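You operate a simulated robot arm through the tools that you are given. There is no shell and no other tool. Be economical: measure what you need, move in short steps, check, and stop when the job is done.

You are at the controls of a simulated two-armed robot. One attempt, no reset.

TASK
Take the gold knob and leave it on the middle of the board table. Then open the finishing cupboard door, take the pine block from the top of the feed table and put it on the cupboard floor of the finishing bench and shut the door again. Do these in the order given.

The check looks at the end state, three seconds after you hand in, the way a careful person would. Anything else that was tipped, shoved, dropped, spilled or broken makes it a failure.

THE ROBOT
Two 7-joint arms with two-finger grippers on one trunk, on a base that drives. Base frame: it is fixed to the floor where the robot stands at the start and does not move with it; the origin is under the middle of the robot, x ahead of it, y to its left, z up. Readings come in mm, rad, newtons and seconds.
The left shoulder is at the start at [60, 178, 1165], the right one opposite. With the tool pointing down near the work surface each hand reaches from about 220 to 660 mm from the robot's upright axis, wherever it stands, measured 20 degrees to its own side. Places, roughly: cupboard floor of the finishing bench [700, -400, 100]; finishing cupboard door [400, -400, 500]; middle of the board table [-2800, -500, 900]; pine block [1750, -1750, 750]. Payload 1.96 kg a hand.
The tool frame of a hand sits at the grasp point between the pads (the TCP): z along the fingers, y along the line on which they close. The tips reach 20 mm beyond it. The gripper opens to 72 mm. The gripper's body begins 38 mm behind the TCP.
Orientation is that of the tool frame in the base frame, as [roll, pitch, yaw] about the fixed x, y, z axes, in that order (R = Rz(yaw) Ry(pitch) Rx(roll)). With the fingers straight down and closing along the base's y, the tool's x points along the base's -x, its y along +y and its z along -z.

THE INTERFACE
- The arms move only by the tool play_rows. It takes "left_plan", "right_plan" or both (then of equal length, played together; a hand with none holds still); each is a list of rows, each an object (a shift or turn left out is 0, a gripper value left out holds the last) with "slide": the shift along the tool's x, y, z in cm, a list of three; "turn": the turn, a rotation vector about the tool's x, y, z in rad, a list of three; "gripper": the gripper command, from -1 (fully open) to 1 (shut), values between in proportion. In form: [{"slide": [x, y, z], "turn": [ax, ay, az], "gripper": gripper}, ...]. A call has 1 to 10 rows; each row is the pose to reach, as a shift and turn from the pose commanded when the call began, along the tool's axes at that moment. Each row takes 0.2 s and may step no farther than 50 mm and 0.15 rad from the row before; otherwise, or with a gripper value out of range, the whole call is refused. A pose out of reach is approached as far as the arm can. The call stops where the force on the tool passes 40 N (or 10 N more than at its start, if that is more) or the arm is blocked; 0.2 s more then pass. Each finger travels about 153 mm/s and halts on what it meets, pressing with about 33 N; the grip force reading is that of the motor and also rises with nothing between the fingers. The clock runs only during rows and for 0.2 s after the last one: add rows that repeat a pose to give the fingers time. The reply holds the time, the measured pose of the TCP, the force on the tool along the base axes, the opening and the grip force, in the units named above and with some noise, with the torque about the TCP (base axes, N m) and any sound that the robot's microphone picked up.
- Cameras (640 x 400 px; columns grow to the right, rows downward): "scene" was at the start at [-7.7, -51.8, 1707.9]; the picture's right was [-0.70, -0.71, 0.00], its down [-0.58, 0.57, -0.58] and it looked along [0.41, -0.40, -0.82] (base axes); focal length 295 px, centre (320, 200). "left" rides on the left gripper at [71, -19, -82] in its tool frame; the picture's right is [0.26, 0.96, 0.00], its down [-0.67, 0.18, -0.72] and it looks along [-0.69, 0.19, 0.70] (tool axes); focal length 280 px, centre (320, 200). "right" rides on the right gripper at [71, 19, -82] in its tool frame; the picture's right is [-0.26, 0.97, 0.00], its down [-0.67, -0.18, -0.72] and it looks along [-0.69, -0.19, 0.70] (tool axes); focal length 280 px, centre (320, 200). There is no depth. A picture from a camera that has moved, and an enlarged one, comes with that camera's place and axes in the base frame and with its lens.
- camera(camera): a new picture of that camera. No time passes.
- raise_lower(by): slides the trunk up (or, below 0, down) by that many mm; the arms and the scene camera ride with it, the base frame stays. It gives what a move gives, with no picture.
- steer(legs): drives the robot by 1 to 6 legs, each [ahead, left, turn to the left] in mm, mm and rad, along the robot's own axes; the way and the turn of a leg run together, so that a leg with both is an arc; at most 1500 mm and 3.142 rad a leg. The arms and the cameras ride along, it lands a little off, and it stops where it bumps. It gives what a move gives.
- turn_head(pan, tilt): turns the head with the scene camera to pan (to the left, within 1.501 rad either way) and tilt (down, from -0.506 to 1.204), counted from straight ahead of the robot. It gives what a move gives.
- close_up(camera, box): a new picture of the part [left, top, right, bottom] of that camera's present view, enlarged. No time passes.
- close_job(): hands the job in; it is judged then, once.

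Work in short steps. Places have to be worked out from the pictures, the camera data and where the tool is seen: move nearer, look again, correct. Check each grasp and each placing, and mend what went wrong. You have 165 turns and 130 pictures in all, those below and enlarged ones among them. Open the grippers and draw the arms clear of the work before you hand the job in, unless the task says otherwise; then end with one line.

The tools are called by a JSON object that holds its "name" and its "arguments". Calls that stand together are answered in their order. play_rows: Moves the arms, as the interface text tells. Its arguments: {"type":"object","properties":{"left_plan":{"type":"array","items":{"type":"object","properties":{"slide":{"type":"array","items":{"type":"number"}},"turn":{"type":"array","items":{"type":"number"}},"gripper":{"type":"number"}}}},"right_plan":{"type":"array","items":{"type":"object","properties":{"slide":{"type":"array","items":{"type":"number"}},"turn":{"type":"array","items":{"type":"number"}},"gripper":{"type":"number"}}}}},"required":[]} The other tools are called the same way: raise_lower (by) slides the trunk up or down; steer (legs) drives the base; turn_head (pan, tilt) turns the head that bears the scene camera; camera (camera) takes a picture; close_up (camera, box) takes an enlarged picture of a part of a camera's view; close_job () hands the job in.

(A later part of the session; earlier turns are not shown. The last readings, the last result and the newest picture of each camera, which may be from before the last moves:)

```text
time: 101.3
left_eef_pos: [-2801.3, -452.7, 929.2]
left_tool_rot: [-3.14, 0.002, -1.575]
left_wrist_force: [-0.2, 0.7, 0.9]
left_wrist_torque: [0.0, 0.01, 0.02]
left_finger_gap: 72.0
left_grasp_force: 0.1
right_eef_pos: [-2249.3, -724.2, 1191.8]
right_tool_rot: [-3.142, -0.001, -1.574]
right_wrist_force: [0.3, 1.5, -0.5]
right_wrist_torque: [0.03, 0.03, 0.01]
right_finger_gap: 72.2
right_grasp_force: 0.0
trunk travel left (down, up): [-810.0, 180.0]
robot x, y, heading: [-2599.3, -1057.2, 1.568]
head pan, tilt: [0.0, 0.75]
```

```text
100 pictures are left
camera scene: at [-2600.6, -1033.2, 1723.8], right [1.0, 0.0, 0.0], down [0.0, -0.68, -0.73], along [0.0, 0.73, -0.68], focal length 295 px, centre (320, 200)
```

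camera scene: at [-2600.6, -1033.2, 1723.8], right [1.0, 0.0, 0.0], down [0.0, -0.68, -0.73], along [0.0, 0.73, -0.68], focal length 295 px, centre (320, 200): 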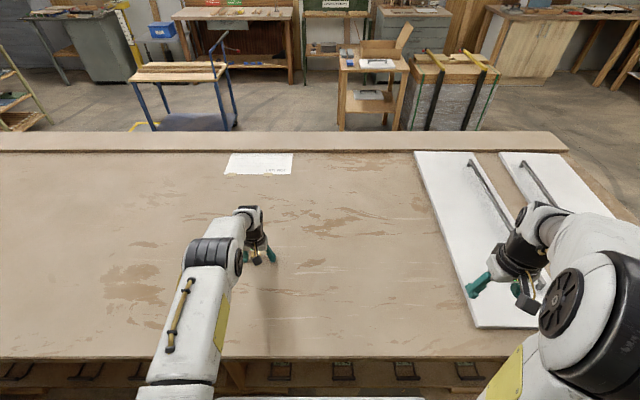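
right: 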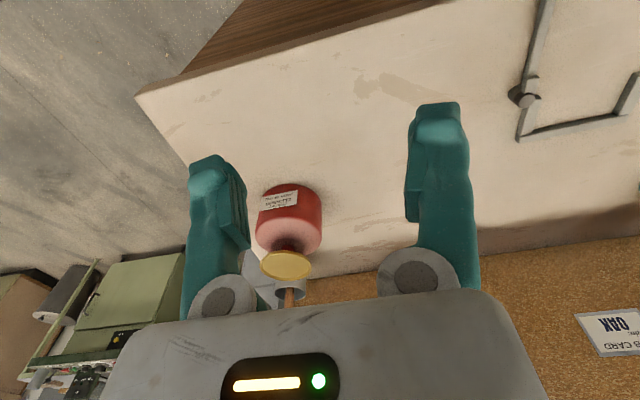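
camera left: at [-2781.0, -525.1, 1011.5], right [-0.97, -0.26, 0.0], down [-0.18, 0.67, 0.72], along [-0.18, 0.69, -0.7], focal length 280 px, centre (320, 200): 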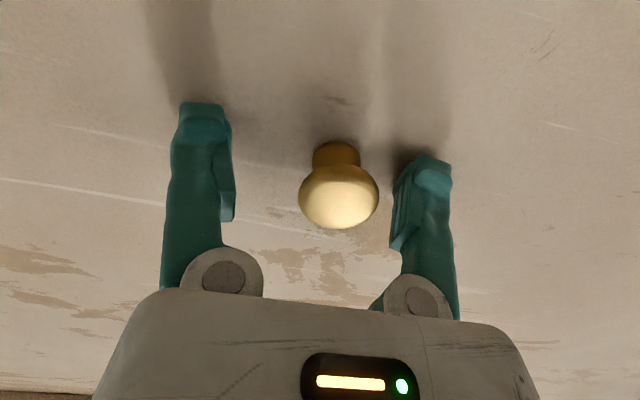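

The rows stepped too far; I repeat with smaller steps.

{"name": "play_rows", "arguments": {"left_plan": [{"slide": [0, 0, -4]}, {"slide": [0, 0, -8]}, {"slide": [2, 0, -12]}, {"slide": [5, 0, -15.5]}, {"slide": [8.5, 0, -18.5]}, {"slide": [12, 0, -21]}, {"slide": [16, 0, -22]}, {"slide": [20.5, 0, -22]}, {"slide": [25, 0, -22]}, {"slide": [25, 0, -22]}]}}

{"name": "camera", "arguments": {"camera": "scene"}}

```text
time: 103.5
left_eef_pos: [-2804.3, -706.2, 1148.9]
left_tool_rot: [3.141, 0.002, -1.572]
left_wrist_force: [0.4, 0.8, 0.1]
left_wrist_torque: [0.0, 0.01, -0.01]
left_finger_gap: 72.0
left_grasp_force: 0.2
left hand out of reach, approached as far as the arm can: row 2, 3
right_eef_pos: [-2248.7, -723.2, 1192.5]
right_tool_rot: [3.141, -0.001, -1.572]
right_wrist_force: [-0.5, -0.1, -0.5]
right_wrist_torque: [0.0, -0.01, -0.01]
right_finger_gap: 71.8
right_grasp_force: 0.0
trunk travel left (down, up): [-810.0, 180.0]
robot x, y, heading: [-2606.7, -1054.0, 1.566]
head pan, tilt: [0.0, 0.75]
```

```text
99 pictures are left
camera scene: at [-2600.7, -1031.8, 1723.8], right [1.0, 0.0, 0.0], down [0.0, -0.68, -0.73], along [0.0, 0.73, -0.68], focal length 295 px, centre (320, 200)
```

scene: 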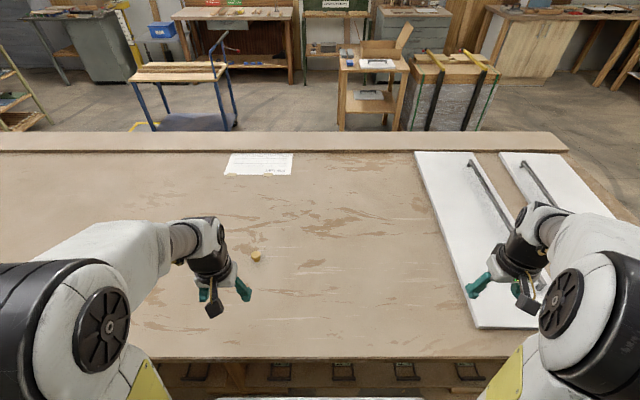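

The knob stands on the table. Now I back off, go round the table's end, and face the finishing bench.

{"name": "steer", "arguments": {"legs": [[-215, 0, 0], [0, -900, 0], [0, -900, 0], [800, 0, 0], [0, 0, -1.57]]}}

{"name": "turn_head", "arguments": {"pan": 0, "tilt": 0.5}}

{"name": "camera", "arguments": {"camera": "scene"}}

```text
time: 121.4
left_eef_pos: [-453.5, -276.9, 1148.5]
left_tool_rot: [-3.141, 0.003, -3.132]
left_wrist_force: [-0.1, 1.3, -0.5]
left_wrist_torque: [-0.03, -0.02, 0.0]
left_finger_gap: 72.2
left_grasp_force: 0.1
right_eef_pos: [-465.9, -830.1, 1192.1]
right_tool_rot: [3.141, 0.0, -3.13]
right_wrist_force: [-0.4, -0.3, 0.2]
right_wrist_torque: [0.0, 0.01, -0.02]
right_finger_gap: 72.0
right_grasp_force: 0.0
trunk travel left (down, up): [-810.0, 180.0]
robot x, y, heading: [-801.9, -485.8, 0.014]
head pan, tilt: [0.0, 0.75]
```

```text
time: 122.2
left_eef_pos: [-455.6, -277.7, 1149.7]
left_tool_rot: [-3.141, 0.003, -3.132]
left_wrist_force: [0.0, 0.2, -0.1]
left_wrist_torque: [0.01, -0.03, 0.01]
left_finger_gap: 72.1
left_grasp_force: 0.1
right_eef_pos: [-465.7, -832.1, 1191.4]
right_tool_rot: [3.141, 0.0, -3.131]
right_wrist_force: [0.1, 0.1, -0.2]
right_wrist_torque: [-0.01, 0.0, 0.02]
right_finger_gap: 72.0
right_grasp_force: 0.0
trunk travel left (down, up): [-810.0, 180.0]
robot x, y, heading: [-800.2, -485.6, 0.012]
head pan, tilt: [0.0, 0.499]
```

```text
98 pictures are left
camera scene: at [-768.9, -484.7, 1745.7], right [0.01, -1.0, 0.0], down [-0.48, 0.0, -0.88], along [0.88, 0.01, -0.48], focal length 295 px, centre (320, 200)
```

scene: 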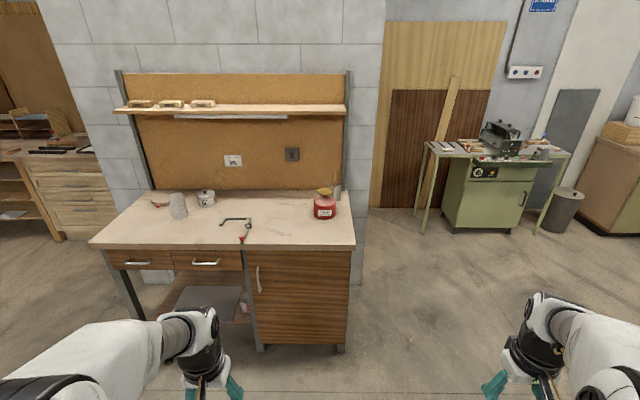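

The bench shows its cupboard with a vertical handle on the left side of the door (≈[370, −145, 665]) and hinges on the right. I come closer, standing to the left of the door's swing.

{"name": "steer", "arguments": {"legs": [[0, 580, 0], [500, 0, 0]]}}

{"name": "turn_head", "arguments": {"pan": -0.35, "tilt": 0.9}}

{"name": "camera", "arguments": {"camera": "scene"}}

```text
time: 128.0
left_eef_pos: [23.9, 321.1, 1150.1]
left_tool_rot: [-3.139, 0.001, -3.127]
left_wrist_force: [-0.6, -0.2, -0.5]
left_wrist_torque: [0.02, 0.0, -0.03]
left_finger_gap: 72.1
left_grasp_force: 0.1
right_eef_pos: [16.9, -231.7, 1192.9]
right_tool_rot: [3.141, 0.001, -3.125]
right_wrist_force: [-0.6, 0.7, 0.5]
right_wrist_torque: [0.01, 0.02, -0.01]
right_finger_gap: 72.1
right_grasp_force: 0.0
trunk travel left (down, up): [-810.0, 180.0]
robot x, y, heading: [-321.4, 112.3, 0.018]
head pan, tilt: [0.0, 0.499]
```

```text
time: 128.9
left_eef_pos: [24.8, 321.2, 1149.3]
left_tool_rot: [-3.139, 0.002, -3.126]
left_wrist_force: [0.4, 0.1, -0.1]
left_wrist_torque: [0.0, -0.02, 0.0]
left_finger_gap: 72.1
left_grasp_force: 0.1
right_eef_pos: [16.7, -230.9, 1192.0]
right_tool_rot: [-3.141, 0.001, -3.124]
right_wrist_force: [0.3, -0.6, 0.3]
right_wrist_torque: [0.04, 0.01, 0.03]
right_finger_gap: 72.1
right_grasp_force: 0.1
trunk travel left (down, up): [-810.0, 180.0]
robot x, y, heading: [-323.1, 113.9, 0.017]
head pan, tilt: [-0.351, 0.901]
```

```text
97 pictures are left
camera scene: at [-308.7, 86.1, 1712.0], right [-0.33, -0.95, 0.0], down [-0.74, 0.26, -0.62], along [0.59, -0.2, -0.78], focal length 295 px, centre (320, 200)
```

scene: 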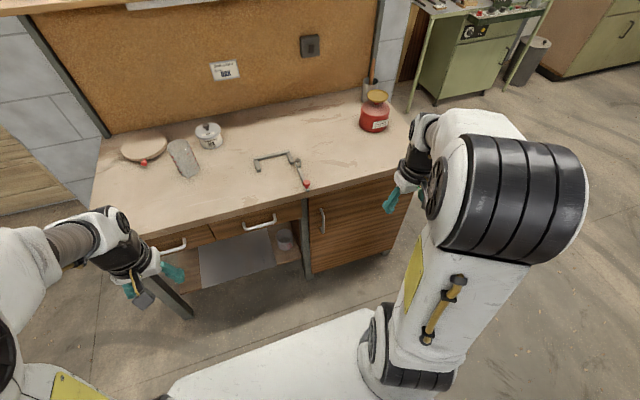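

Handle lies at about [358, −149, 685]. I lower the trunk 350 mm, then bring the right hand to point forward in front of it.

{"name": "raise_lower", "arguments": {"by": -350}}

{"name": "play_rows", "arguments": {"right_plan": [{"slide": [-2.4, 0.8, 1.4], "turn": [0, -0.143, 0]}, {"slide": [-4.8, 1.6, 2.8], "turn": [0, -0.286, 0]}, {"slide": [-7.2, 2.4, 4.2], "turn": [0, -0.429, 0]}, {"slide": [-9.6, 3.2, 5.6], "turn": [0, -0.572, 0]}, {"slide": [-12, 4, 7], "turn": [0, -0.715, 0]}, {"slide": [-14.4, 4.8, 8.4], "turn": [0, -0.858, 0]}, {"slide": [-16.8, 5.6, 9.8], "turn": [0, -1.001, 0]}, {"slide": [-19.2, 6.4, 11.2], "turn": [0, -1.144, 0]}, {"slide": [-21.6, 7.2, 12.6], "turn": [0, -1.287, 0]}, {"slide": [-24, 8, 14], "turn": [0, -1.43, 0]}]}}

{"name": "camera", "arguments": {"camera": "right"}}

{"name": "camera", "arguments": {"camera": "scene"}}

```text
time: 132.3
left_eef_pos: [24.7, 322.3, 800.4]
left_tool_rot: [-3.139, 0.002, -3.126]
left_wrist_force: [0.2, 0.3, -0.5]
left_wrist_torque: [0.03, -0.02, -0.03]
left_finger_gap: 71.9
left_grasp_force: 0.0
right_eef_pos: [16.5, -231.5, 842.7]
right_tool_rot: [-3.14, 0.0, -3.123]
right_wrist_force: [-0.2, -0.1, 0.2]
right_wrist_torque: [0.01, -0.02, 0.0]
right_finger_gap: 72.0
right_grasp_force: 0.2
trunk travel left (down, up): [-460.0, 530.0]
robot x, y, heading: [-316.9, 110.4, 0.016]
head pan, tilt: [-0.351, 0.901]
```

```text
time: 134.5
left_eef_pos: [24.6, 321.3, 799.9]
left_tool_rot: [-3.141, -0.001, -3.126]
left_wrist_force: [0.1, 0.0, -0.3]
left_wrist_torque: [-0.01, 0.05, -0.01]
left_finger_gap: 72.0
left_grasp_force: 0.1
right_eef_pos: [326.7, -154.9, 741.4]
right_tool_rot: [3.108, 1.399, 3.129]
right_wrist_force: [0.4, -0.2, -0.2]
right_wrist_torque: [0.0, 0.0, 0.01]
right_finger_gap: 72.0
right_grasp_force: 0.0
right hand out of reach, approached as far as the arm can: row 9, 10
trunk travel left (down, up): [-460.0, 530.0]
robot x, y, heading: [-320.6, 112.7, 0.017]
head pan, tilt: [-0.351, 0.901]
```

```text
96 pictures are left
camera right: at [235.4, -137.0, 684.6], right [0.03, 0.96, 0.26], down [-0.59, -0.2, 0.79], along [0.81, -0.18, 0.56], focal length 280 px, centre (320, 200)
```

right: 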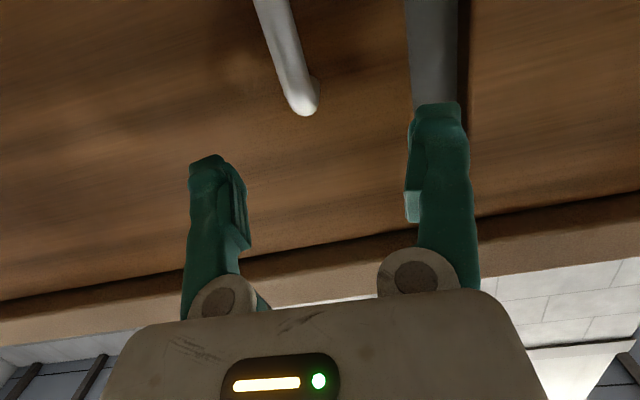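

```text
95 pictures are left
camera scene: at [-307.0, 86.8, 1361.9], right [-0.33, -0.94, 0.0], down [-0.74, 0.26, -0.62], along [0.59, -0.2, -0.78], focal length 295 px, centre (320, 200)
```

scene: 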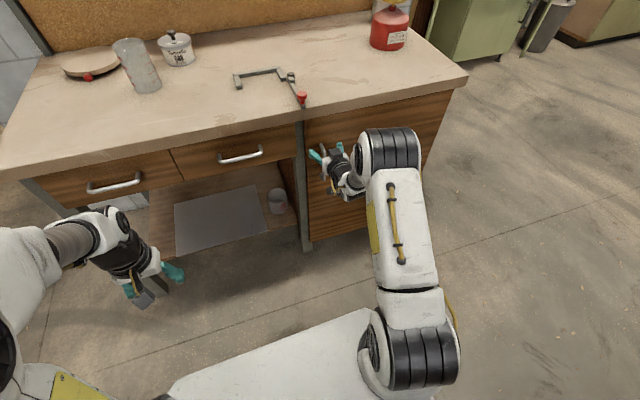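

The camera sees the handle's upper end at about z≈720, y≈−158; the hand is above it. I back off a little and level the hand, then lower the trunk 75 mm.

{"name": "play_rows", "arguments": {"right_plan": [{"slide": [0, 0, -2], "turn": [0, -0.08, 0]}, {"slide": [0, 0, -4], "turn": [0, -0.16, 0]}, {"slide": [0, 0, -4], "turn": [0, -0.17, 0]}]}}

{"name": "raise_lower", "arguments": {"by": -75}}

{"name": "camera", "arguments": {"camera": "right"}}

```text
time: 135.3
left_eef_pos: [21.5, 321.6, 799.3]
left_tool_rot: [-3.139, 0.003, -3.127]
left_wrist_force: [-0.6, -0.3, -0.7]
left_wrist_torque: [-0.08, 0.03, 0.0]
left_finger_gap: 72.1
left_grasp_force: 0.1
right_eef_pos: [369.5, -186.8, 800.2]
right_tool_rot: [0.229, 1.556, 0.245]
right_wrist_force: [-20.6, 5.7, -6.1]
right_wrist_torque: [0.39, 0.11, -0.79]
right_finger_gap: 72.0
right_grasp_force: 0.1
right hand out of reach, approached as far as the arm can: row 1, 2, 3
trunk travel left (down, up): [-460.0, 530.0]
robot x, y, heading: [-320.8, 117.0, 0.019]
head pan, tilt: [-0.351, 0.901]
```

```text
time: 136.1
left_eef_pos: [22.5, 321.9, 742.9]
left_tool_rot: [-3.139, 0.004, -3.125]
left_wrist_force: [1.3, -0.1, 1.1]
left_wrist_torque: [-0.02, 0.06, 0.0]
left_finger_gap: 71.9
left_grasp_force: 0.1
right_eef_pos: [369.5, -186.5, 747.8]
right_tool_rot: [-0.071, 1.547, -0.051]
right_wrist_force: [-18.6, 5.0, 4.9]
right_wrist_torque: [-0.35, -0.01, -0.69]
right_finger_gap: 71.8
right_grasp_force: 0.0
trunk travel left (down, up): [-404.0, 586.0]
robot x, y, heading: [-322.1, 111.4, 0.018]
head pan, tilt: [-0.351, 0.901]
stopped: the force on the tool passed its limit at 75 N (the readings are from after the stop); the commanded pose is now the measured one
```

```text
94 pictures are left
camera right: at [290.2, -169.1, 673.7], right [-0.02, 0.97, 0.26], down [-0.73, -0.2, 0.66], along [0.68, -0.17, 0.71], focal length 280 px, centre (320, 200)
```

right: 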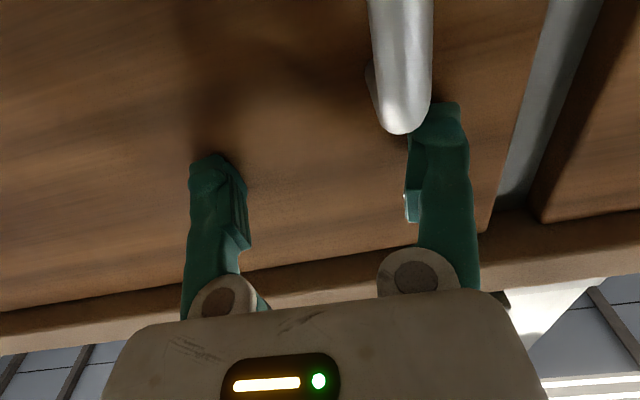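

The arm hit a joint limit and pressed against the door/handle top. I back the base off 120 mm to relieve it and lower the trunk, so that the arm is straighter.

{"name": "steer", "arguments": {"legs": [[-120, 0, 0]]}}

{"name": "raise_lower", "arguments": {"by": -75}}

{"name": "camera", "arguments": {"camera": "scene"}}

{"name": "camera", "arguments": {"camera": "right"}}

```text
time: 137.4
left_eef_pos: [-100.5, 318.2, 743.1]
left_tool_rot: [-3.14, 0.003, -3.129]
left_wrist_force: [0.8, -0.4, 0.9]
left_wrist_torque: [0.0, -0.02, 0.01]
left_finger_gap: 71.9
left_grasp_force: 0.0
right_eef_pos: [245.7, -190.3, 747.4]
right_tool_rot: [-0.032, 1.549, -0.017]
right_wrist_force: [0.0, 0.3, 0.4]
right_wrist_torque: [0.0, 0.02, 0.0]
right_finger_gap: 71.9
right_grasp_force: 0.1
trunk travel left (down, up): [-404.0, 586.0]
robot x, y, heading: [-447.6, 111.0, 0.016]
head pan, tilt: [-0.351, 0.901]
```

```text
time: 138.5
left_eef_pos: [-100.0, 318.7, 667.1]
left_tool_rot: [-3.14, 0.001, -3.127]
left_wrist_force: [0.4, -0.3, -0.1]
left_wrist_torque: [0.04, -0.02, 0.05]
left_finger_gap: 72.0
left_grasp_force: 0.1
right_eef_pos: [246.8, -190.8, 671.6]
right_tool_rot: [-0.033, 1.548, -0.015]
right_wrist_force: [0.0, -0.2, -0.6]
right_wrist_torque: [-0.01, 0.01, -0.02]
right_finger_gap: 71.9
right_grasp_force: 0.1
trunk travel left (down, up): [-329.0, 661.0]
robot x, y, heading: [-444.8, 108.5, 0.014]
head pan, tilt: [-0.351, 0.901]
```

```text
93 pictures are left
camera scene: at [-433.1, 83.9, 1230.9], right [-0.33, -0.94, 0.0], down [-0.74, 0.26, -0.62], along [0.59, -0.2, -0.78], focal length 295 px, centre (320, 200)
```

scene: 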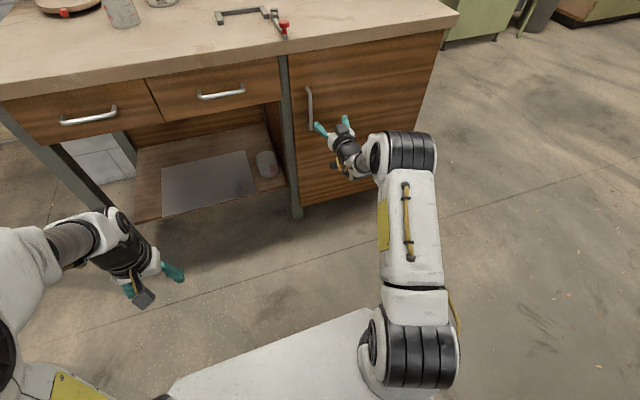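

```text
92 pictures are left
camera right: at [167.8, -172.5, 597.9], right [-0.02, 0.96, 0.26], down [-0.73, -0.2, 0.66], along [0.69, -0.18, 0.71], focal length 280 px, centre (320, 200)
```

right: 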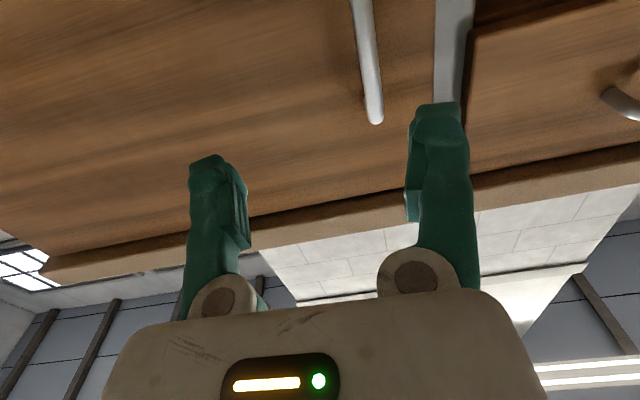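

Now the hand is level, pointing forward at [247, −191, 671]; handle bar at y≈−158, door face x≈390. I shift 33 mm left and advance partway.

{"name": "play_rows", "arguments": {"right_plan": [{"slide": [0, 3.2, 0]}, {"slide": [0, 3.2, 3], "gripper": -1}, {"slide": [0, 3.2, 6]}, {"slide": [0, 3.2, 6]}]}}

{"name": "camera", "arguments": {"camera": "right"}}

{"name": "close_up", "arguments": {"camera": "scene", "box": [240, 60, 400, 160]}}

```text
time: 139.5
left_eef_pos: [-100.2, 319.1, 668.7]
left_tool_rot: [-3.14, 0.002, -3.129]
left_wrist_force: [-0.2, 0.4, -0.5]
left_wrist_torque: [0.03, 0.02, 0.02]
left_finger_gap: 71.8
left_grasp_force: 0.1
right_eef_pos: [305.9, -156.5, 672.0]
right_tool_rot: [-0.034, 1.55, -0.019]
right_wrist_force: [-1.0, -0.7, 0.0]
right_wrist_torque: [0.0, 0.01, -0.03]
right_finger_gap: 72.0
right_grasp_force: 0.1
right hand out of reach, approached as far as the arm can: row 1
trunk travel left (down, up): [-329.0, 661.0]
robot x, y, heading: [-443.3, 108.4, 0.013]
head pan, tilt: [-0.351, 0.901]
```

```text
91 pictures are left
camera right: at [226.7, -138.8, 598.4], right [-0.02, 0.96, 0.26], down [-0.73, -0.2, 0.66], along [0.69, -0.18, 0.71], focal length 280 px, centre (320, 200)
```

right: 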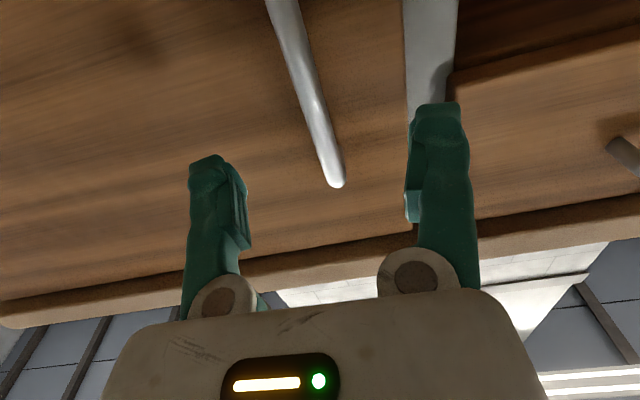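

```text
4.00 times, centred on (320, 110) of scene
camera zoom: at [-432.9, 84.0, 1230.9], right [-0.33, -0.94, 0.0], down [-0.74, 0.26, -0.62], along [0.59, -0.2, -0.78], focal length 1180 px, centre (320, 560)
```

zoom: 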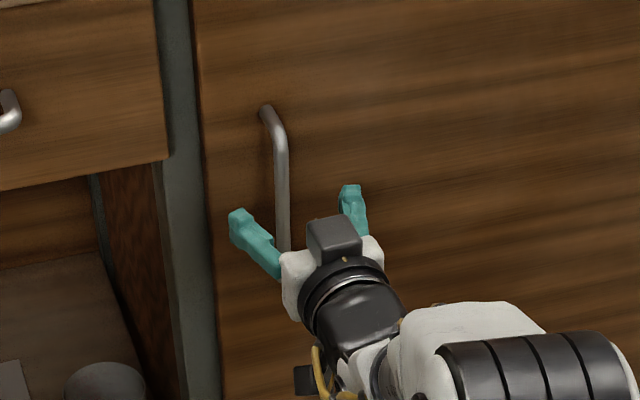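

The bar is between the fingers' line. I advance 50 mm and close on it.

{"name": "play_rows", "arguments": {"right_plan": [{"slide": [0, 0, 2.5]}, {"slide": [0, 0, 4.8]}, {"slide": [0, 0, 4.8], "gripper": 0.2}, {"slide": [0, 0, 4.8], "gripper": 0.8}, {"slide": [0, 0, 4.8], "gripper": 1}, {"slide": [0, 0, 4.8], "gripper": 1}]}}

{"name": "camera", "arguments": {"camera": "right"}}

```text
time: 140.9
left_eef_pos: [-99.9, 320.8, 667.8]
left_tool_rot: [-3.14, 0.002, -3.128]
left_wrist_force: [0.5, 0.6, 0.1]
left_wrist_torque: [-0.01, -0.02, 0.01]
left_finger_gap: 72.2
left_grasp_force: 0.0
right_eef_pos: [354.9, -157.5, 672.9]
right_tool_rot: [-0.02, 1.549, -0.004]
right_wrist_force: [1.1, -2.7, -0.9]
right_wrist_torque: [0.01, 0.15, -0.01]
right_finger_gap: 5.9
right_grasp_force: 32.1
trunk travel left (down, up): [-329.0, 661.0]
robot x, y, heading: [-443.3, 111.5, 0.018]
head pan, tilt: [-0.351, 0.901]
```

```text
89 pictures are left
camera right: at [275.1, -138.7, 599.3], right [-0.02, 0.96, 0.26], down [-0.73, -0.19, 0.66], along [0.69, -0.18, 0.71], focal length 280 px, centre (320, 200)
```

right: 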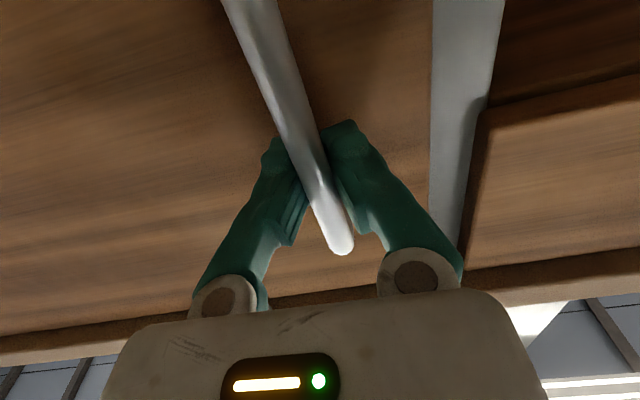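

Gripped on the bar (gap ≈6 mm). With the hinge near [398, −620], I swing the whole robot around it a little (0.15 rad) so that the door follows.

{"name": "steer", "arguments": {"legs": [[-112, -124, 0.15]]}}

{"name": "camera", "arguments": {"camera": "scene"}}

```text
time: 142.3
left_eef_pos: [-232.6, 234.7, 667.9]
left_tool_rot: [-3.14, 0.0, -2.978]
left_wrist_force: [0.5, -0.1, 0.8]
left_wrist_torque: [0.03, 0.02, 0.01]
left_finger_gap: 71.9
left_grasp_force: 0.1
right_eef_pos: [286.8, -168.0, 673.2]
right_tool_rot: [0.002, 1.548, 0.164]
right_wrist_force: [1.8, -5.9, 0.1]
right_wrist_torque: [0.06, -0.03, 0.03]
right_finger_gap: 6.0
right_grasp_force: 31.4
trunk travel left (down, up): [-329.0, 661.0]
robot x, y, heading: [-545.0, -21.5, 0.165]
head pan, tilt: [-0.351, 0.901]
```

```text
88 pictures are left
camera scene: at [-528.1, -47.3, 1230.9], right [-0.19, -0.98, 0.0], down [-0.77, 0.15, -0.62], along [0.61, -0.12, -0.78], focal length 295 px, centre (320, 200)
```

scene: 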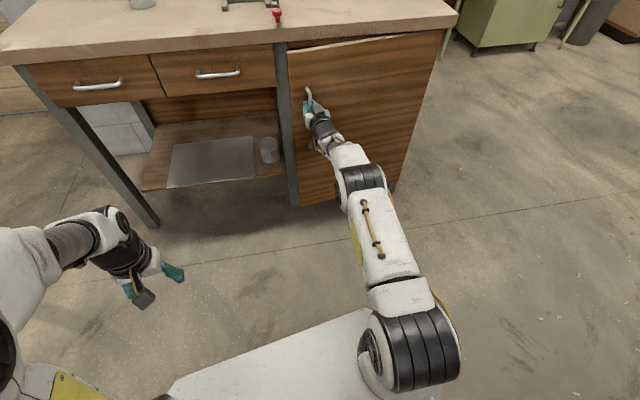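

The door follows with low force (6 N). I continue the arc by 0.5 rad.

{"name": "steer", "arguments": {"legs": [[-373, -414, 0.5]]}}

{"name": "camera", "arguments": {"camera": "scene"}}

```text
time: 145.6
left_eef_pos: [-572.8, -169.7, 667.3]
left_tool_rot: [3.139, 0.0, -2.498]
left_wrist_force: [-0.2, 0.0, 0.1]
left_wrist_torque: [0.02, 0.01, -0.01]
left_finger_gap: 72.3
left_grasp_force: 0.1
right_eef_pos: [73.3, -286.1, 673.9]
right_tool_rot: [0.042, 1.549, 0.687]
right_wrist_force: [13.9, -14.0, 1.2]
right_wrist_torque: [-0.02, 0.08, 0.03]
right_finger_gap: 5.9
right_grasp_force: 31.1
trunk travel left (down, up): [-329.0, 661.0]
robot x, y, heading: [-727.6, -540.2, 0.648]
head pan, tilt: [-0.351, 0.901]
```

```text
87 pictures are left
camera scene: at [-704.4, -557.0, 1230.9], right [0.29, -0.96, 0.0], down [-0.75, -0.23, -0.62], along [0.59, 0.18, -0.78], focal length 295 px, centre (320, 200)
```

scene: 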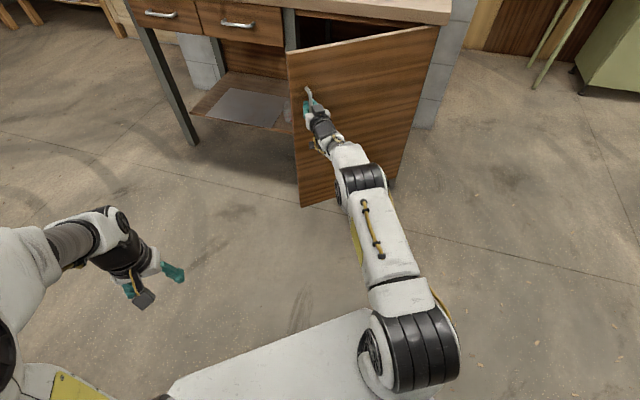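

Force has risen to 20 N towards the hinge, so the hinge is nearer [390, −608]. I correct the arc and go on by 0.4 rad.

{"name": "steer", "arguments": {"legs": [[-292, -352, 0.4]]}}

{"name": "camera", "arguments": {"camera": "scene"}}

```text
time: 147.9
left_eef_pos: [-660.6, -526.7, 667.8]
left_tool_rot: [-3.14, 0.002, -2.146]
left_wrist_force: [0.2, -0.6, 0.3]
left_wrist_torque: [-0.02, 0.02, -0.04]
left_finger_gap: 72.2
left_grasp_force: 0.1
right_eef_pos: [-16.4, -409.5, 673.1]
right_tool_rot: [-0.11, 1.547, 0.895]
right_wrist_force: [0.0, 0.0, 1.5]
right_wrist_torque: [-0.22, 0.32, -0.08]
right_finger_gap: 5.9
right_grasp_force: 31.5
trunk travel left (down, up): [-329.0, 661.0]
robot x, y, heading: [-681.8, -932.2, 0.996]
head pan, tilt: [-0.351, 0.901]
stopped in leg 1: the force on the tool passed its limit at 41 N (the readings are from after the stop); the commanded pose is now the measured one
```

```text
86 pictures are left
camera scene: at [-651.7, -935.3, 1231.0], right [0.6, -0.8, 0.0], down [-0.63, -0.47, -0.62], along [0.5, 0.37, -0.78], focal length 295 px, centre (320, 200)
```

scene: 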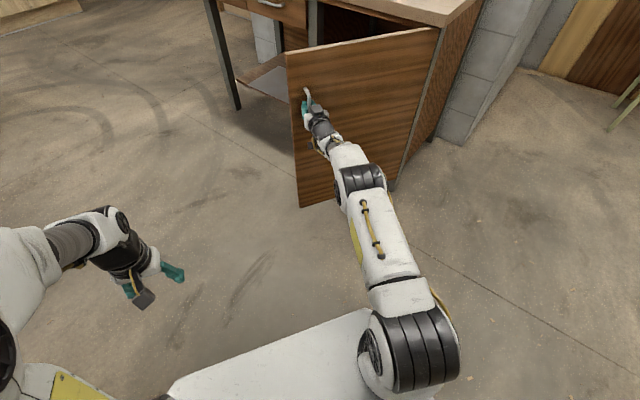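

Forces are reset to zero; the door is about 60° open. I continue with the re-computed arc, 0.25 rad.

{"name": "steer", "arguments": {"legs": [[-181, -214, 0.25]]}}

```text
time: 149.9
left_eef_pos: [-647.7, -791.7, 668.4]
left_tool_rot: [-3.14, 0.002, -1.895]
left_wrist_force: [-0.2, 0.0, -0.8]
left_wrist_torque: [-0.01, -0.04, -0.01]
left_finger_gap: 72.0
left_grasp_force: 0.1
right_eef_pos: [-54.2, -516.3, 673.9]
right_tool_rot: [-0.232, 1.547, 1.025]
right_wrist_force: [-31.1, 5.5, -1.9]
right_wrist_torque: [0.16, 0.1, -0.01]
right_finger_gap: 5.9
right_grasp_force: 31.2
trunk travel left (down, up): [-329.0, 661.0]
robot x, y, heading: [-563.3, -1185.7, 1.241]
head pan, tilt: [-0.351, 0.901]
```

Now the door pushes outward (31 N), so I add a small outward correction and continue by 0.25 rad.

{"name": "steer", "arguments": {"legs": [[-1, 13, 0], [-179, -214, 0.25]]}}

{"name": "camera", "arguments": {"camera": "scene"}}

```text
time: 151.0
left_eef_pos: [-655.9, -790.3, 667.1]
left_tool_rot: [-3.141, 0.001, -1.897]
left_wrist_force: [0.9, 0.0, 0.3]
left_wrist_torque: [-0.01, 0.0, -0.01]
left_finger_gap: 71.8
left_grasp_force: 0.0
right_eef_pos: [-55.0, -520.2, 673.4]
right_tool_rot: [-0.186, 1.547, 1.056]
right_wrist_force: [1.4, -0.1, -2.9]
right_wrist_torque: [0.41, 0.0, 0.02]
right_finger_gap: 6.1
right_grasp_force: 31.0
trunk travel left (down, up): [-329.0, 661.0]
robot x, y, heading: [-578.0, -1183.3, 1.244]
head pan, tilt: [-0.351, 0.901]
stopped in leg 2: the force on the tool passed its limit at 45 N (the readings are from after the stop); the commanded pose is now the measured one
```

```text
85 pictures are left
camera scene: at [-546.6, -1183.7, 1230.8], right [0.78, -0.63, 0.0], down [-0.49, -0.61, -0.62], along [0.39, 0.48, -0.78], focal length 295 px, centre (320, 200)
```

scene: 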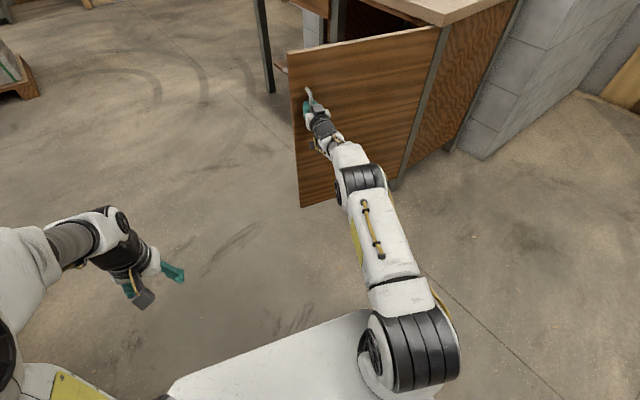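

Reset again at ~75° open. One more arc of 0.2 rad towards 90°.

{"name": "steer", "arguments": {"legs": [[-146, -171, 0.2]]}}

```text
time: 152.8
left_eef_pos: [-598.3, -992.5, 668.5]
left_tool_rot: [3.141, 0.002, -1.704]
left_wrist_force: [-0.4, 0.3, 0.4]
left_wrist_torque: [0.02, -0.01, 0.0]
left_finger_gap: 71.9
left_grasp_force: 0.2
right_eef_pos: [-64.6, -612.3, 672.8]
right_tool_rot: [-0.207, 1.548, 1.239]
right_wrist_force: [-0.7, 0.8, 1.1]
right_wrist_torque: [-0.35, 0.16, -0.01]
right_finger_gap: 6.1
right_grasp_force: 31.0
trunk travel left (down, up): [-329.0, 661.0]
robot x, y, heading: [-441.1, -1364.5, 1.437]
head pan, tilt: [-0.351, 0.901]
stopped in leg 1: the force on the tool passed its limit at 42 N (the readings are from after the stop); the commanded pose is now the measured one
```

Door about 86° open with no sign of a limit. I try a further 0.25 rad for more room.

{"name": "steer", "arguments": {"legs": [[-181, -215, 0.25]]}}

{"name": "camera", "arguments": {"camera": "scene"}}

```text
time: 154.7
left_eef_pos: [-480.9, -1209.5, 667.8]
left_tool_rot: [3.141, 0.002, -1.471]
left_wrist_force: [-0.5, 0.1, 0.1]
left_wrist_torque: [-0.01, -0.01, 0.0]
left_finger_gap: 71.9
left_grasp_force: 0.1
right_eef_pos: [-55.2, -715.3, 672.5]
right_tool_rot: [-0.231, 1.546, 1.458]
right_wrist_force: [0.6, 0.7, 2.8]
right_wrist_torque: [-0.41, 0.13, -0.02]
right_finger_gap: 6.1
right_grasp_force: 30.8
trunk travel left (down, up): [-329.0, 661.0]
robot x, y, heading: [-242.0, -1535.6, 1.674]
head pan, tilt: [-0.351, 0.901]
stopped in leg 1: the force on the tool passed its limit at 41 N (the readings are from after the stop); the commanded pose is now the measured one
```

```text
84 pictures are left
camera scene: at [-217.8, -1522.2, 1231.0], right [0.97, -0.25, 0.0], down [-0.19, -0.76, -0.62], along [0.15, 0.6, -0.78], focal length 295 px, centre (320, 200)
```

scene: 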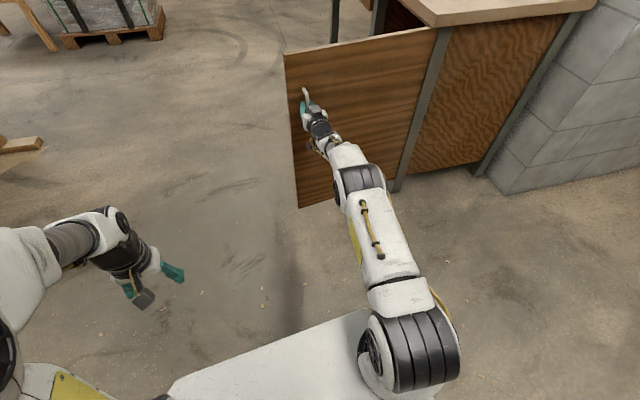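

Door is about 99° open. I release the handle and draw the hand back.

{"name": "play_rows", "arguments": {"right_plan": [{"slide": [0, 0, 0], "gripper": 0.5}, {"slide": [0, 0, 0], "gripper": -1}, {"slide": [0, 0, 0], "gripper": -1}, {"slide": [0, 0, -3]}, {"slide": [0, 0, -7]}, {"slide": [0, 0, -10]}, {"slide": [0, 0, -10]}]}}

{"name": "steer", "arguments": {"legs": [[-150, 0, 0]]}}

{"name": "camera", "arguments": {"camera": "scene"}}

```text
time: 156.3
left_eef_pos: [-479.5, -1209.7, 668.6]
left_tool_rot: [-3.141, 0.002, -1.47]
left_wrist_force: [-0.9, -0.4, 0.7]
left_wrist_torque: [0.01, -0.01, 0.0]
left_finger_gap: 72.1
left_grasp_force: 0.0
right_eef_pos: [-41.5, -811.9, 671.1]
right_tool_rot: [-0.229, 1.552, 1.461]
right_wrist_force: [-0.1, 0.1, 0.1]
right_wrist_torque: [0.02, 0.01, 0.02]
right_finger_gap: 72.2
right_grasp_force: 0.1
right hand out of reach, approached as far as the arm can: row 6
trunk travel left (down, up): [-329.0, 661.0]
robot x, y, heading: [-242.4, -1534.5, 1.674]
head pan, tilt: [-0.351, 0.901]
```

```text
time: 157.6
left_eef_pos: [-464.9, -1360.8, 668.2]
left_tool_rot: [3.141, 0.004, -1.471]
left_wrist_force: [-0.1, -0.1, -0.1]
left_wrist_torque: [0.01, -0.01, 0.03]
left_finger_gap: 72.1
left_grasp_force: 0.1
right_eef_pos: [-27.2, -964.8, 673.2]
right_tool_rot: [-0.232, 1.554, 1.457]
right_wrist_force: [-0.8, -0.1, 0.1]
right_wrist_torque: [-0.04, -0.02, 0.01]
right_finger_gap: 72.2
right_grasp_force: 0.2
trunk travel left (down, up): [-329.0, 661.0]
robot x, y, heading: [-227.8, -1684.6, 1.671]
head pan, tilt: [-0.351, 0.901]
```

```text
83 pictures are left
camera scene: at [-202.1, -1674.5, 1230.9], right [0.97, -0.25, 0.0], down [-0.19, -0.76, -0.62], along [0.15, 0.6, -0.78], focal length 295 px, centre (320, 200)
```

scene: 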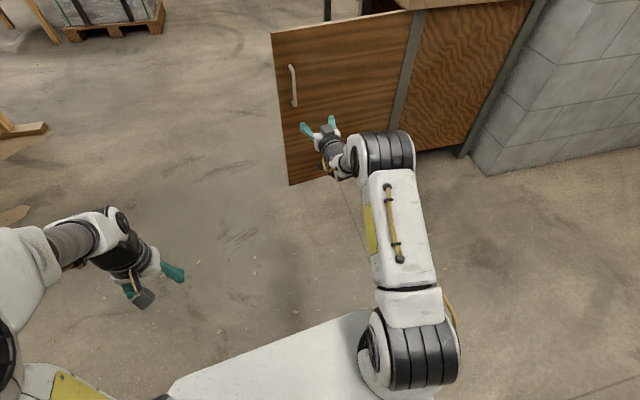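

The door stays put. I raise the trunk, turn towards the feed table and move closer to look for the pine block.

{"name": "raise_lower", "arguments": {"by": 430}}

{"name": "steer", "arguments": {"legs": [[0, 0, -1.67], [800, 100, 0]]}}

{"name": "turn_head", "arguments": {"pan": -0.1, "tilt": 0.6}}

{"name": "camera", "arguments": {"camera": "scene"}}

```text
refused: 430 is not a number from -400 to 400
```

```text
time: 165.9
left_eef_pos: [907.4, -1366.8, 667.7]
left_tool_rot: [3.14, 0.002, -3.128]
left_wrist_force: [-0.1, -0.1, 0.4]
left_wrist_torque: [-0.01, 0.02, 0.0]
left_finger_gap: 72.2
left_grasp_force: 0.0
right_eef_pos: [1264.5, -1838.0, 671.4]
right_tool_rot: [-0.239, 1.554, -0.208]
right_wrist_force: [-0.2, 0.5, 0.4]
right_wrist_torque: [0.0, -0.01, -0.02]
right_finger_gap: 71.9
right_grasp_force: 0.1
trunk travel left (down, up): [-329.0, 661.0]
robot x, y, heading: [566.9, -1573.5, 0.012]
head pan, tilt: [-0.351, 0.901]
```

```text
time: 166.7
left_eef_pos: [908.4, -1367.6, 668.1]
left_tool_rot: [3.14, 0.002, -3.127]
left_wrist_force: [0.1, -0.8, -0.8]
left_wrist_torque: [-0.06, 0.03, 0.0]
left_finger_gap: 71.9
left_grasp_force: 0.0
right_eef_pos: [1265.4, -1837.0, 671.8]
right_tool_rot: [-0.231, 1.554, -0.2]
right_wrist_force: [0.3, -0.1, 0.0]
right_wrist_torque: [-0.01, 0.0, 0.0]
right_finger_gap: 72.1
right_grasp_force: 0.0
trunk travel left (down, up): [-329.0, 661.0]
robot x, y, heading: [561.2, -1574.0, 0.013]
head pan, tilt: [-0.099, 0.6]
```

```text
82 pictures are left
camera scene: at [591.3, -1585.1, 1255.6], right [-0.09, -1.0, 0.0], down [-0.56, 0.05, -0.82], along [0.82, -0.07, -0.57], focal length 295 px, centre (320, 200)
```

scene: 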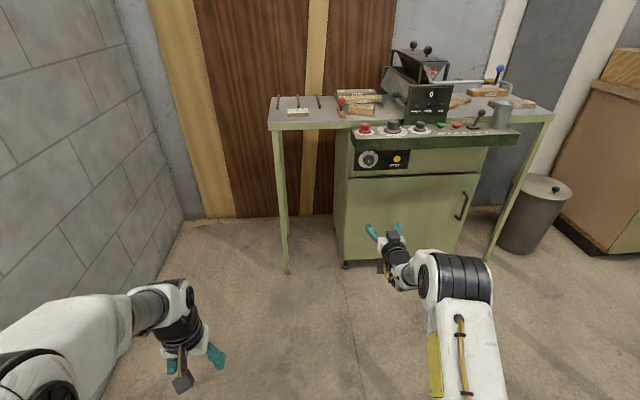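

Fine that the trunk stayed low; the way was clear. I enlarge the feed table to find the pine block.

{"name": "close_up", "arguments": {"camera": "scene", "box": [260, 70, 420, 170]}}

{"name": "raise_lower", "arguments": {"by": 350}}

{"name": "close_up", "arguments": {"camera": "scene", "box": [220, 80, 540, 280]}}

```text
4.00 times, centred on (340, 120) of scene
camera zoom: at [591.3, -1585.1, 1255.6], right [-0.09, -1.0, 0.0], down [-0.56, 0.05, -0.82], along [0.82, -0.07, -0.57], focal length 1180 px, centre (240, 520)
```

zoom: 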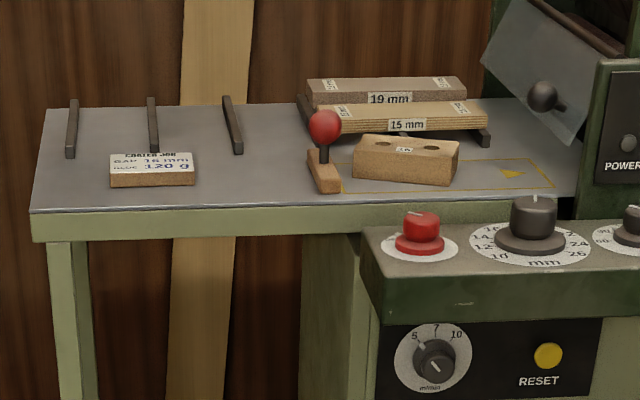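

```text
time: 170.2
left_eef_pos: [906.7, -1367.2, 1018.5]
left_tool_rot: [-3.141, 0.0, -3.128]
left_wrist_force: [0.1, 0.4, 0.4]
left_wrist_torque: [-0.04, -0.03, 0.0]
left_finger_gap: 72.2
left_grasp_force: 0.1
right_eef_pos: [1264.6, -1837.8, 1021.3]
right_tool_rot: [-0.234, 1.554, -0.201]
right_wrist_force: [-0.1, 0.1, 0.6]
right_wrist_torque: [-0.03, -0.02, 0.0]
right_finger_gap: 72.2
right_grasp_force: 0.0
trunk travel left (down, up): [-679.0, 311.0]
robot x, y, heading: [560.5, -1577.9, 0.009]
head pan, tilt: [-0.099, 0.6]
```

```text
2.00 times, centred on (380, 180) of scene
camera zoom: at [591.4, -1585.0, 1605.6], right [-0.09, -1.0, 0.0], down [-0.56, 0.05, -0.82], along [0.82, -0.07, -0.57], focal length 590 px, centre (200, 240)
```

zoom: 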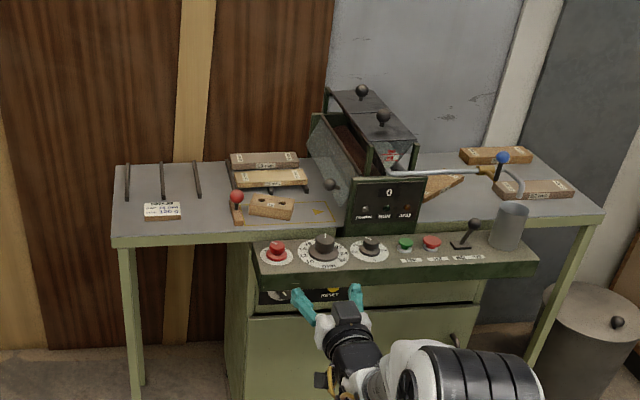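

The block with two holes is near [1760, −1853, 876], with slabs behind it. I zoom further on it.

{"name": "close_up", "arguments": {"camera": "scene", "box": [320, 145, 400, 195]}}

{"name": "close_up", "arguments": {"camera": "scene", "box": [420, 140, 520, 202]}}

```text
8.00 times, centred on (360, 170) of scene
camera zoom: at [591.4, -1585.0, 1605.6], right [-0.09, -1.0, 0.0], down [-0.56, 0.05, -0.82], along [0.82, -0.07, -0.57], focal length 2361 px, centre (0, 440)
```

zoom: 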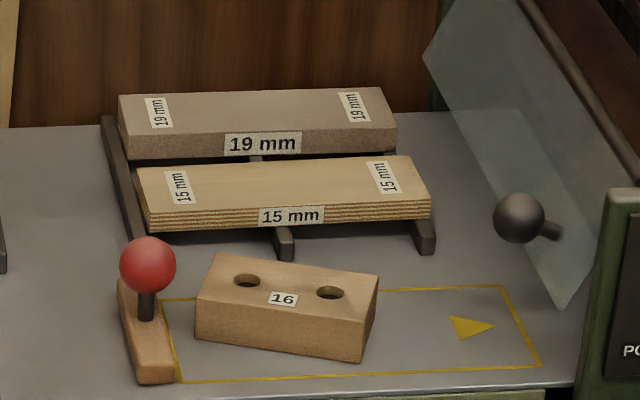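

```text
6.40 times, centred on (470, 171) of scene
camera zoom: at [591.4, -1585.0, 1605.6], right [-0.09, -1.0, 0.0], down [-0.56, 0.05, -0.82], along [0.82, -0.07, -0.57], focal length 1888 px, centre (-640, 386)
```

zoom: 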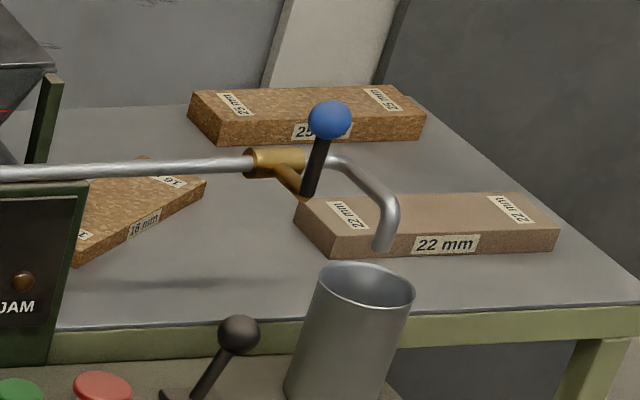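

The block with two holes (≈100×45×35 mm, centre ≈[1785, −1860], top z≈879) is the pine block; the others are sheet samples. I first turn the right hand back to point down, drawing it in.

{"name": "play_rows", "arguments": {"right_plan": [{"slide": [-1, 0.4, -2.2], "turn": [0, 0.145, 0]}, {"slide": [-2, 0.8, -4.4], "turn": [0, 0.29, 0]}, {"slide": [-3, 1.2, -6.6], "turn": [0, 0.435, 0]}, {"slide": [-4, 1.6, -8.8], "turn": [0, 0.58, 0]}, {"slide": [-5, 2, -11], "turn": [0, 0.725, 0]}, {"slide": [-6, 2.4, -13.2], "turn": [0, 0.87, 0]}, {"slide": [-7, 2.8, -15.4], "turn": [0, 1.015, 0]}, {"slide": [-8, 3.2, -17.6], "turn": [0, 1.16, 0]}, {"slide": [-9, 3.6, -19.8], "turn": [0, 1.305, 0]}, {"slide": [-10, 4, -21], "turn": [0, 1.45, 0]}]}}

```text
time: 172.4
left_eef_pos: [906.8, -1368.2, 1018.4]
left_tool_rot: [3.141, 0.003, -3.128]
left_wrist_force: [0.4, -0.3, 0.2]
left_wrist_torque: [0.0, -0.03, 0.01]
left_finger_gap: 71.8
left_grasp_force: 0.1
right_eef_pos: [1039.2, -1803.9, 1119.9]
right_tool_rot: [3.141, 0.206, -3.113]
right_wrist_force: [-1.0, -0.2, -0.1]
right_wrist_torque: [0.0, -0.04, 0.01]
right_finger_gap: 72.2
right_grasp_force: 0.0
right hand out of reach, approached as far as the arm can: row 10
trunk travel left (down, up): [-679.0, 311.0]
robot x, y, heading: [562.3, -1572.3, 0.018]
head pan, tilt: [-0.099, 0.6]
```

Nearly down. I finish levelling, then turn the hand about its axis so the fingers close across the block's short side.

{"name": "play_rows", "arguments": {"right_plan": [{"slide": [0, 0, 0], "turn": [0, 0.1, 0]}, {"slide": [0, 0, 0], "turn": [0, 0.206, 0]}, {"slide": [0, 0, 0], "turn": [0, 0.206, 0]}]}}

{"name": "play_rows", "arguments": {"right_plan": [{"turn": [0, 0, -0.14]}, {"turn": [0, 0, -0.28]}, {"turn": [0, 0, -0.42]}, {"turn": [0, 0, -0.56]}, {"turn": [0, 0, -0.7]}, {"turn": [0, 0, -0.84]}, {"turn": [0, 0, -0.98]}, {"turn": [0, 0, -1.12]}, {"turn": [0, 0, -1.25]}, {"turn": [0, 0, -1.25]}]}}

```text
time: 173.2
left_eef_pos: [909.6, -1367.4, 1017.7]
left_tool_rot: [3.141, 0.002, -3.128]
left_wrist_force: [0.5, 0.2, -0.6]
left_wrist_torque: [0.01, 0.0, -0.02]
left_finger_gap: 71.7
left_grasp_force: 0.0
right_eef_pos: [997.3, -1795.0, 1057.7]
right_tool_rot: [-3.139, 0.028, -3.11]
right_wrist_force: [0.2, 0.4, -0.4]
right_wrist_torque: [0.0, -0.03, 0.02]
right_finger_gap: 72.1
right_grasp_force: 0.1
right hand out of reach, approached as far as the arm can: row 1, 2, 3
trunk travel left (down, up): [-679.0, 311.0]
robot x, y, heading: [562.8, -1576.2, 0.015]
head pan, tilt: [-0.099, 0.6]
```

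```text
time: 175.4
left_eef_pos: [907.8, -1367.7, 1018.7]
left_tool_rot: [-3.14, 0.002, -3.127]
left_wrist_force: [0.3, 0.8, -0.5]
left_wrist_torque: [0.02, -0.03, 0.0]
left_finger_gap: 72.0
left_grasp_force: 0.0
right_eef_pos: [998.3, -1793.2, 1063.0]
right_tool_rot: [-3.103, 0.004, -1.857]
right_wrist_force: [-0.5, 0.4, -0.1]
right_wrist_torque: [-0.01, -0.01, -0.01]
right_finger_gap: 72.0
right_grasp_force: 0.0
right hand out of reach, approached as far as the arm can: row 1, 2, 3, 4, 7, 8, 9, 10
trunk travel left (down, up): [-679.0, 311.0]
robot x, y, heading: [564.2, -1575.3, 0.011]
head pan, tilt: [-0.099, 0.6]
```

Orientation is good (yaw −1.86). I drive towards the feed table with the hand high and look with the wrist camera.

{"name": "steer", "arguments": {"legs": [[620, -65, 0]]}}

{"name": "camera", "arguments": {"camera": "right"}}

{"name": "turn_head", "arguments": {"pan": -0.3, "tilt": 0.8}}

{"name": "camera", "arguments": {"camera": "scene"}}

```text
time: 178.9
left_eef_pos: [1531.7, -1431.1, 1019.0]
left_tool_rot: [3.141, 0.001, -3.139]
left_wrist_force: [-0.4, -0.3, 0.3]
left_wrist_torque: [-0.01, 0.0, 0.02]
left_finger_gap: 72.0
left_grasp_force: 0.0
right_eef_pos: [1618.0, -1857.8, 1064.1]
right_tool_rot: [-3.102, 0.008, -1.872]
right_wrist_force: [-0.6, 0.0, -0.3]
right_wrist_torque: [0.0, 0.0, 0.01]
right_finger_gap: 72.0
right_grasp_force: 0.1
trunk travel left (down, up): [-679.0, 311.0]
robot x, y, heading: [1184.5, -1637.5, 0.007]
head pan, tilt: [-0.099, 0.6]
```

```text
77 pictures are left
camera right: at [1578.0, -1919.4, 1142.6], right [-0.84, 0.54, -0.04], down [0.35, 0.59, 0.73], along [0.41, 0.6, -0.69], focal length 280 px, centre (320, 200)
```

right: 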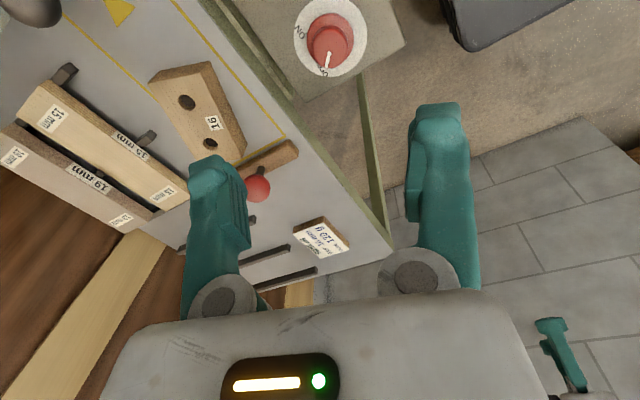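

```text
time: 179.6
left_eef_pos: [1532.8, -1430.5, 1017.9]
left_tool_rot: [-3.141, 0.001, -3.138]
left_wrist_force: [0.1, 0.9, 0.4]
left_wrist_torque: [0.02, -0.01, -0.04]
left_finger_gap: 71.9
left_grasp_force: 0.1
right_eef_pos: [1618.8, -1858.1, 1062.8]
right_tool_rot: [-3.103, 0.006, -1.87]
right_wrist_force: [-1.0, 0.8, -0.2]
right_wrist_torque: [-0.01, 0.01, 0.0]
right_finger_gap: 71.8
right_grasp_force: 0.0
trunk travel left (down, up): [-679.0, 311.0]
robot x, y, heading: [1186.4, -1636.1, 0.01]
head pan, tilt: [-0.3, 0.799]
```

```text
76 pictures are left
camera scene: at [1203.1, -1659.9, 1588.8], right [-0.29, -0.96, 0.0], down [-0.69, 0.21, -0.7], along [0.67, -0.2, -0.72], focal length 295 px, centre (320, 200)
```

scene: 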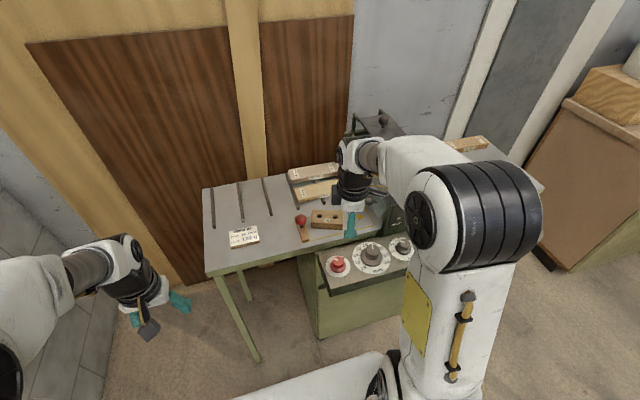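

I zoom on the block in the wrist view to measure it.

{"name": "close_up", "arguments": {"camera": "right", "box": [100, 30, 340, 180]}}

{"name": "close_up", "arguments": {"camera": "scene", "box": [280, 190, 360, 240]}}

```text
2.67 times, centred on (220, 105) of right
camera zoom: at [1577.9, -1919.3, 1142.7], right [-0.84, 0.54, -0.04], down [0.35, 0.59, 0.73], along [0.41, 0.6, -0.69], focal length 748 px, centre (587, 453)
```

zoom: 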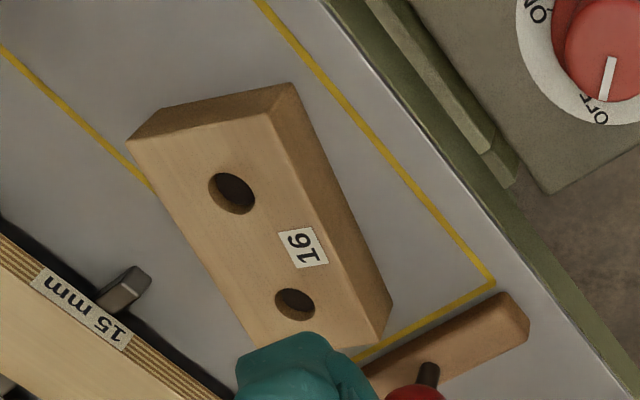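

```text
8.00 times, centred on (320, 215) of scene
camera zoom: at [1203.1, -1659.9, 1588.8], right [-0.29, -0.96, 0.0], down [-0.69, 0.21, -0.7], along [0.67, -0.2, -0.72], focal length 2361 px, centre (320, 80)
```

zoom: 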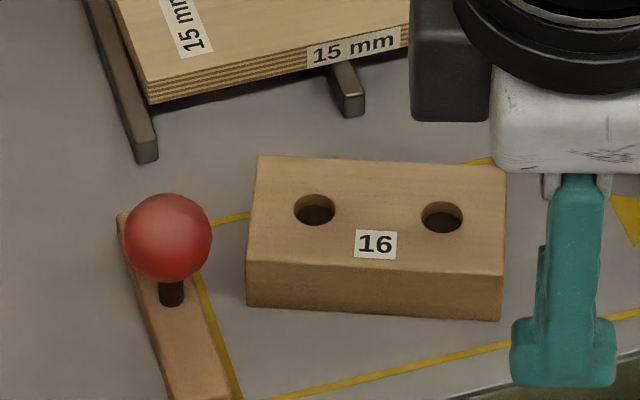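

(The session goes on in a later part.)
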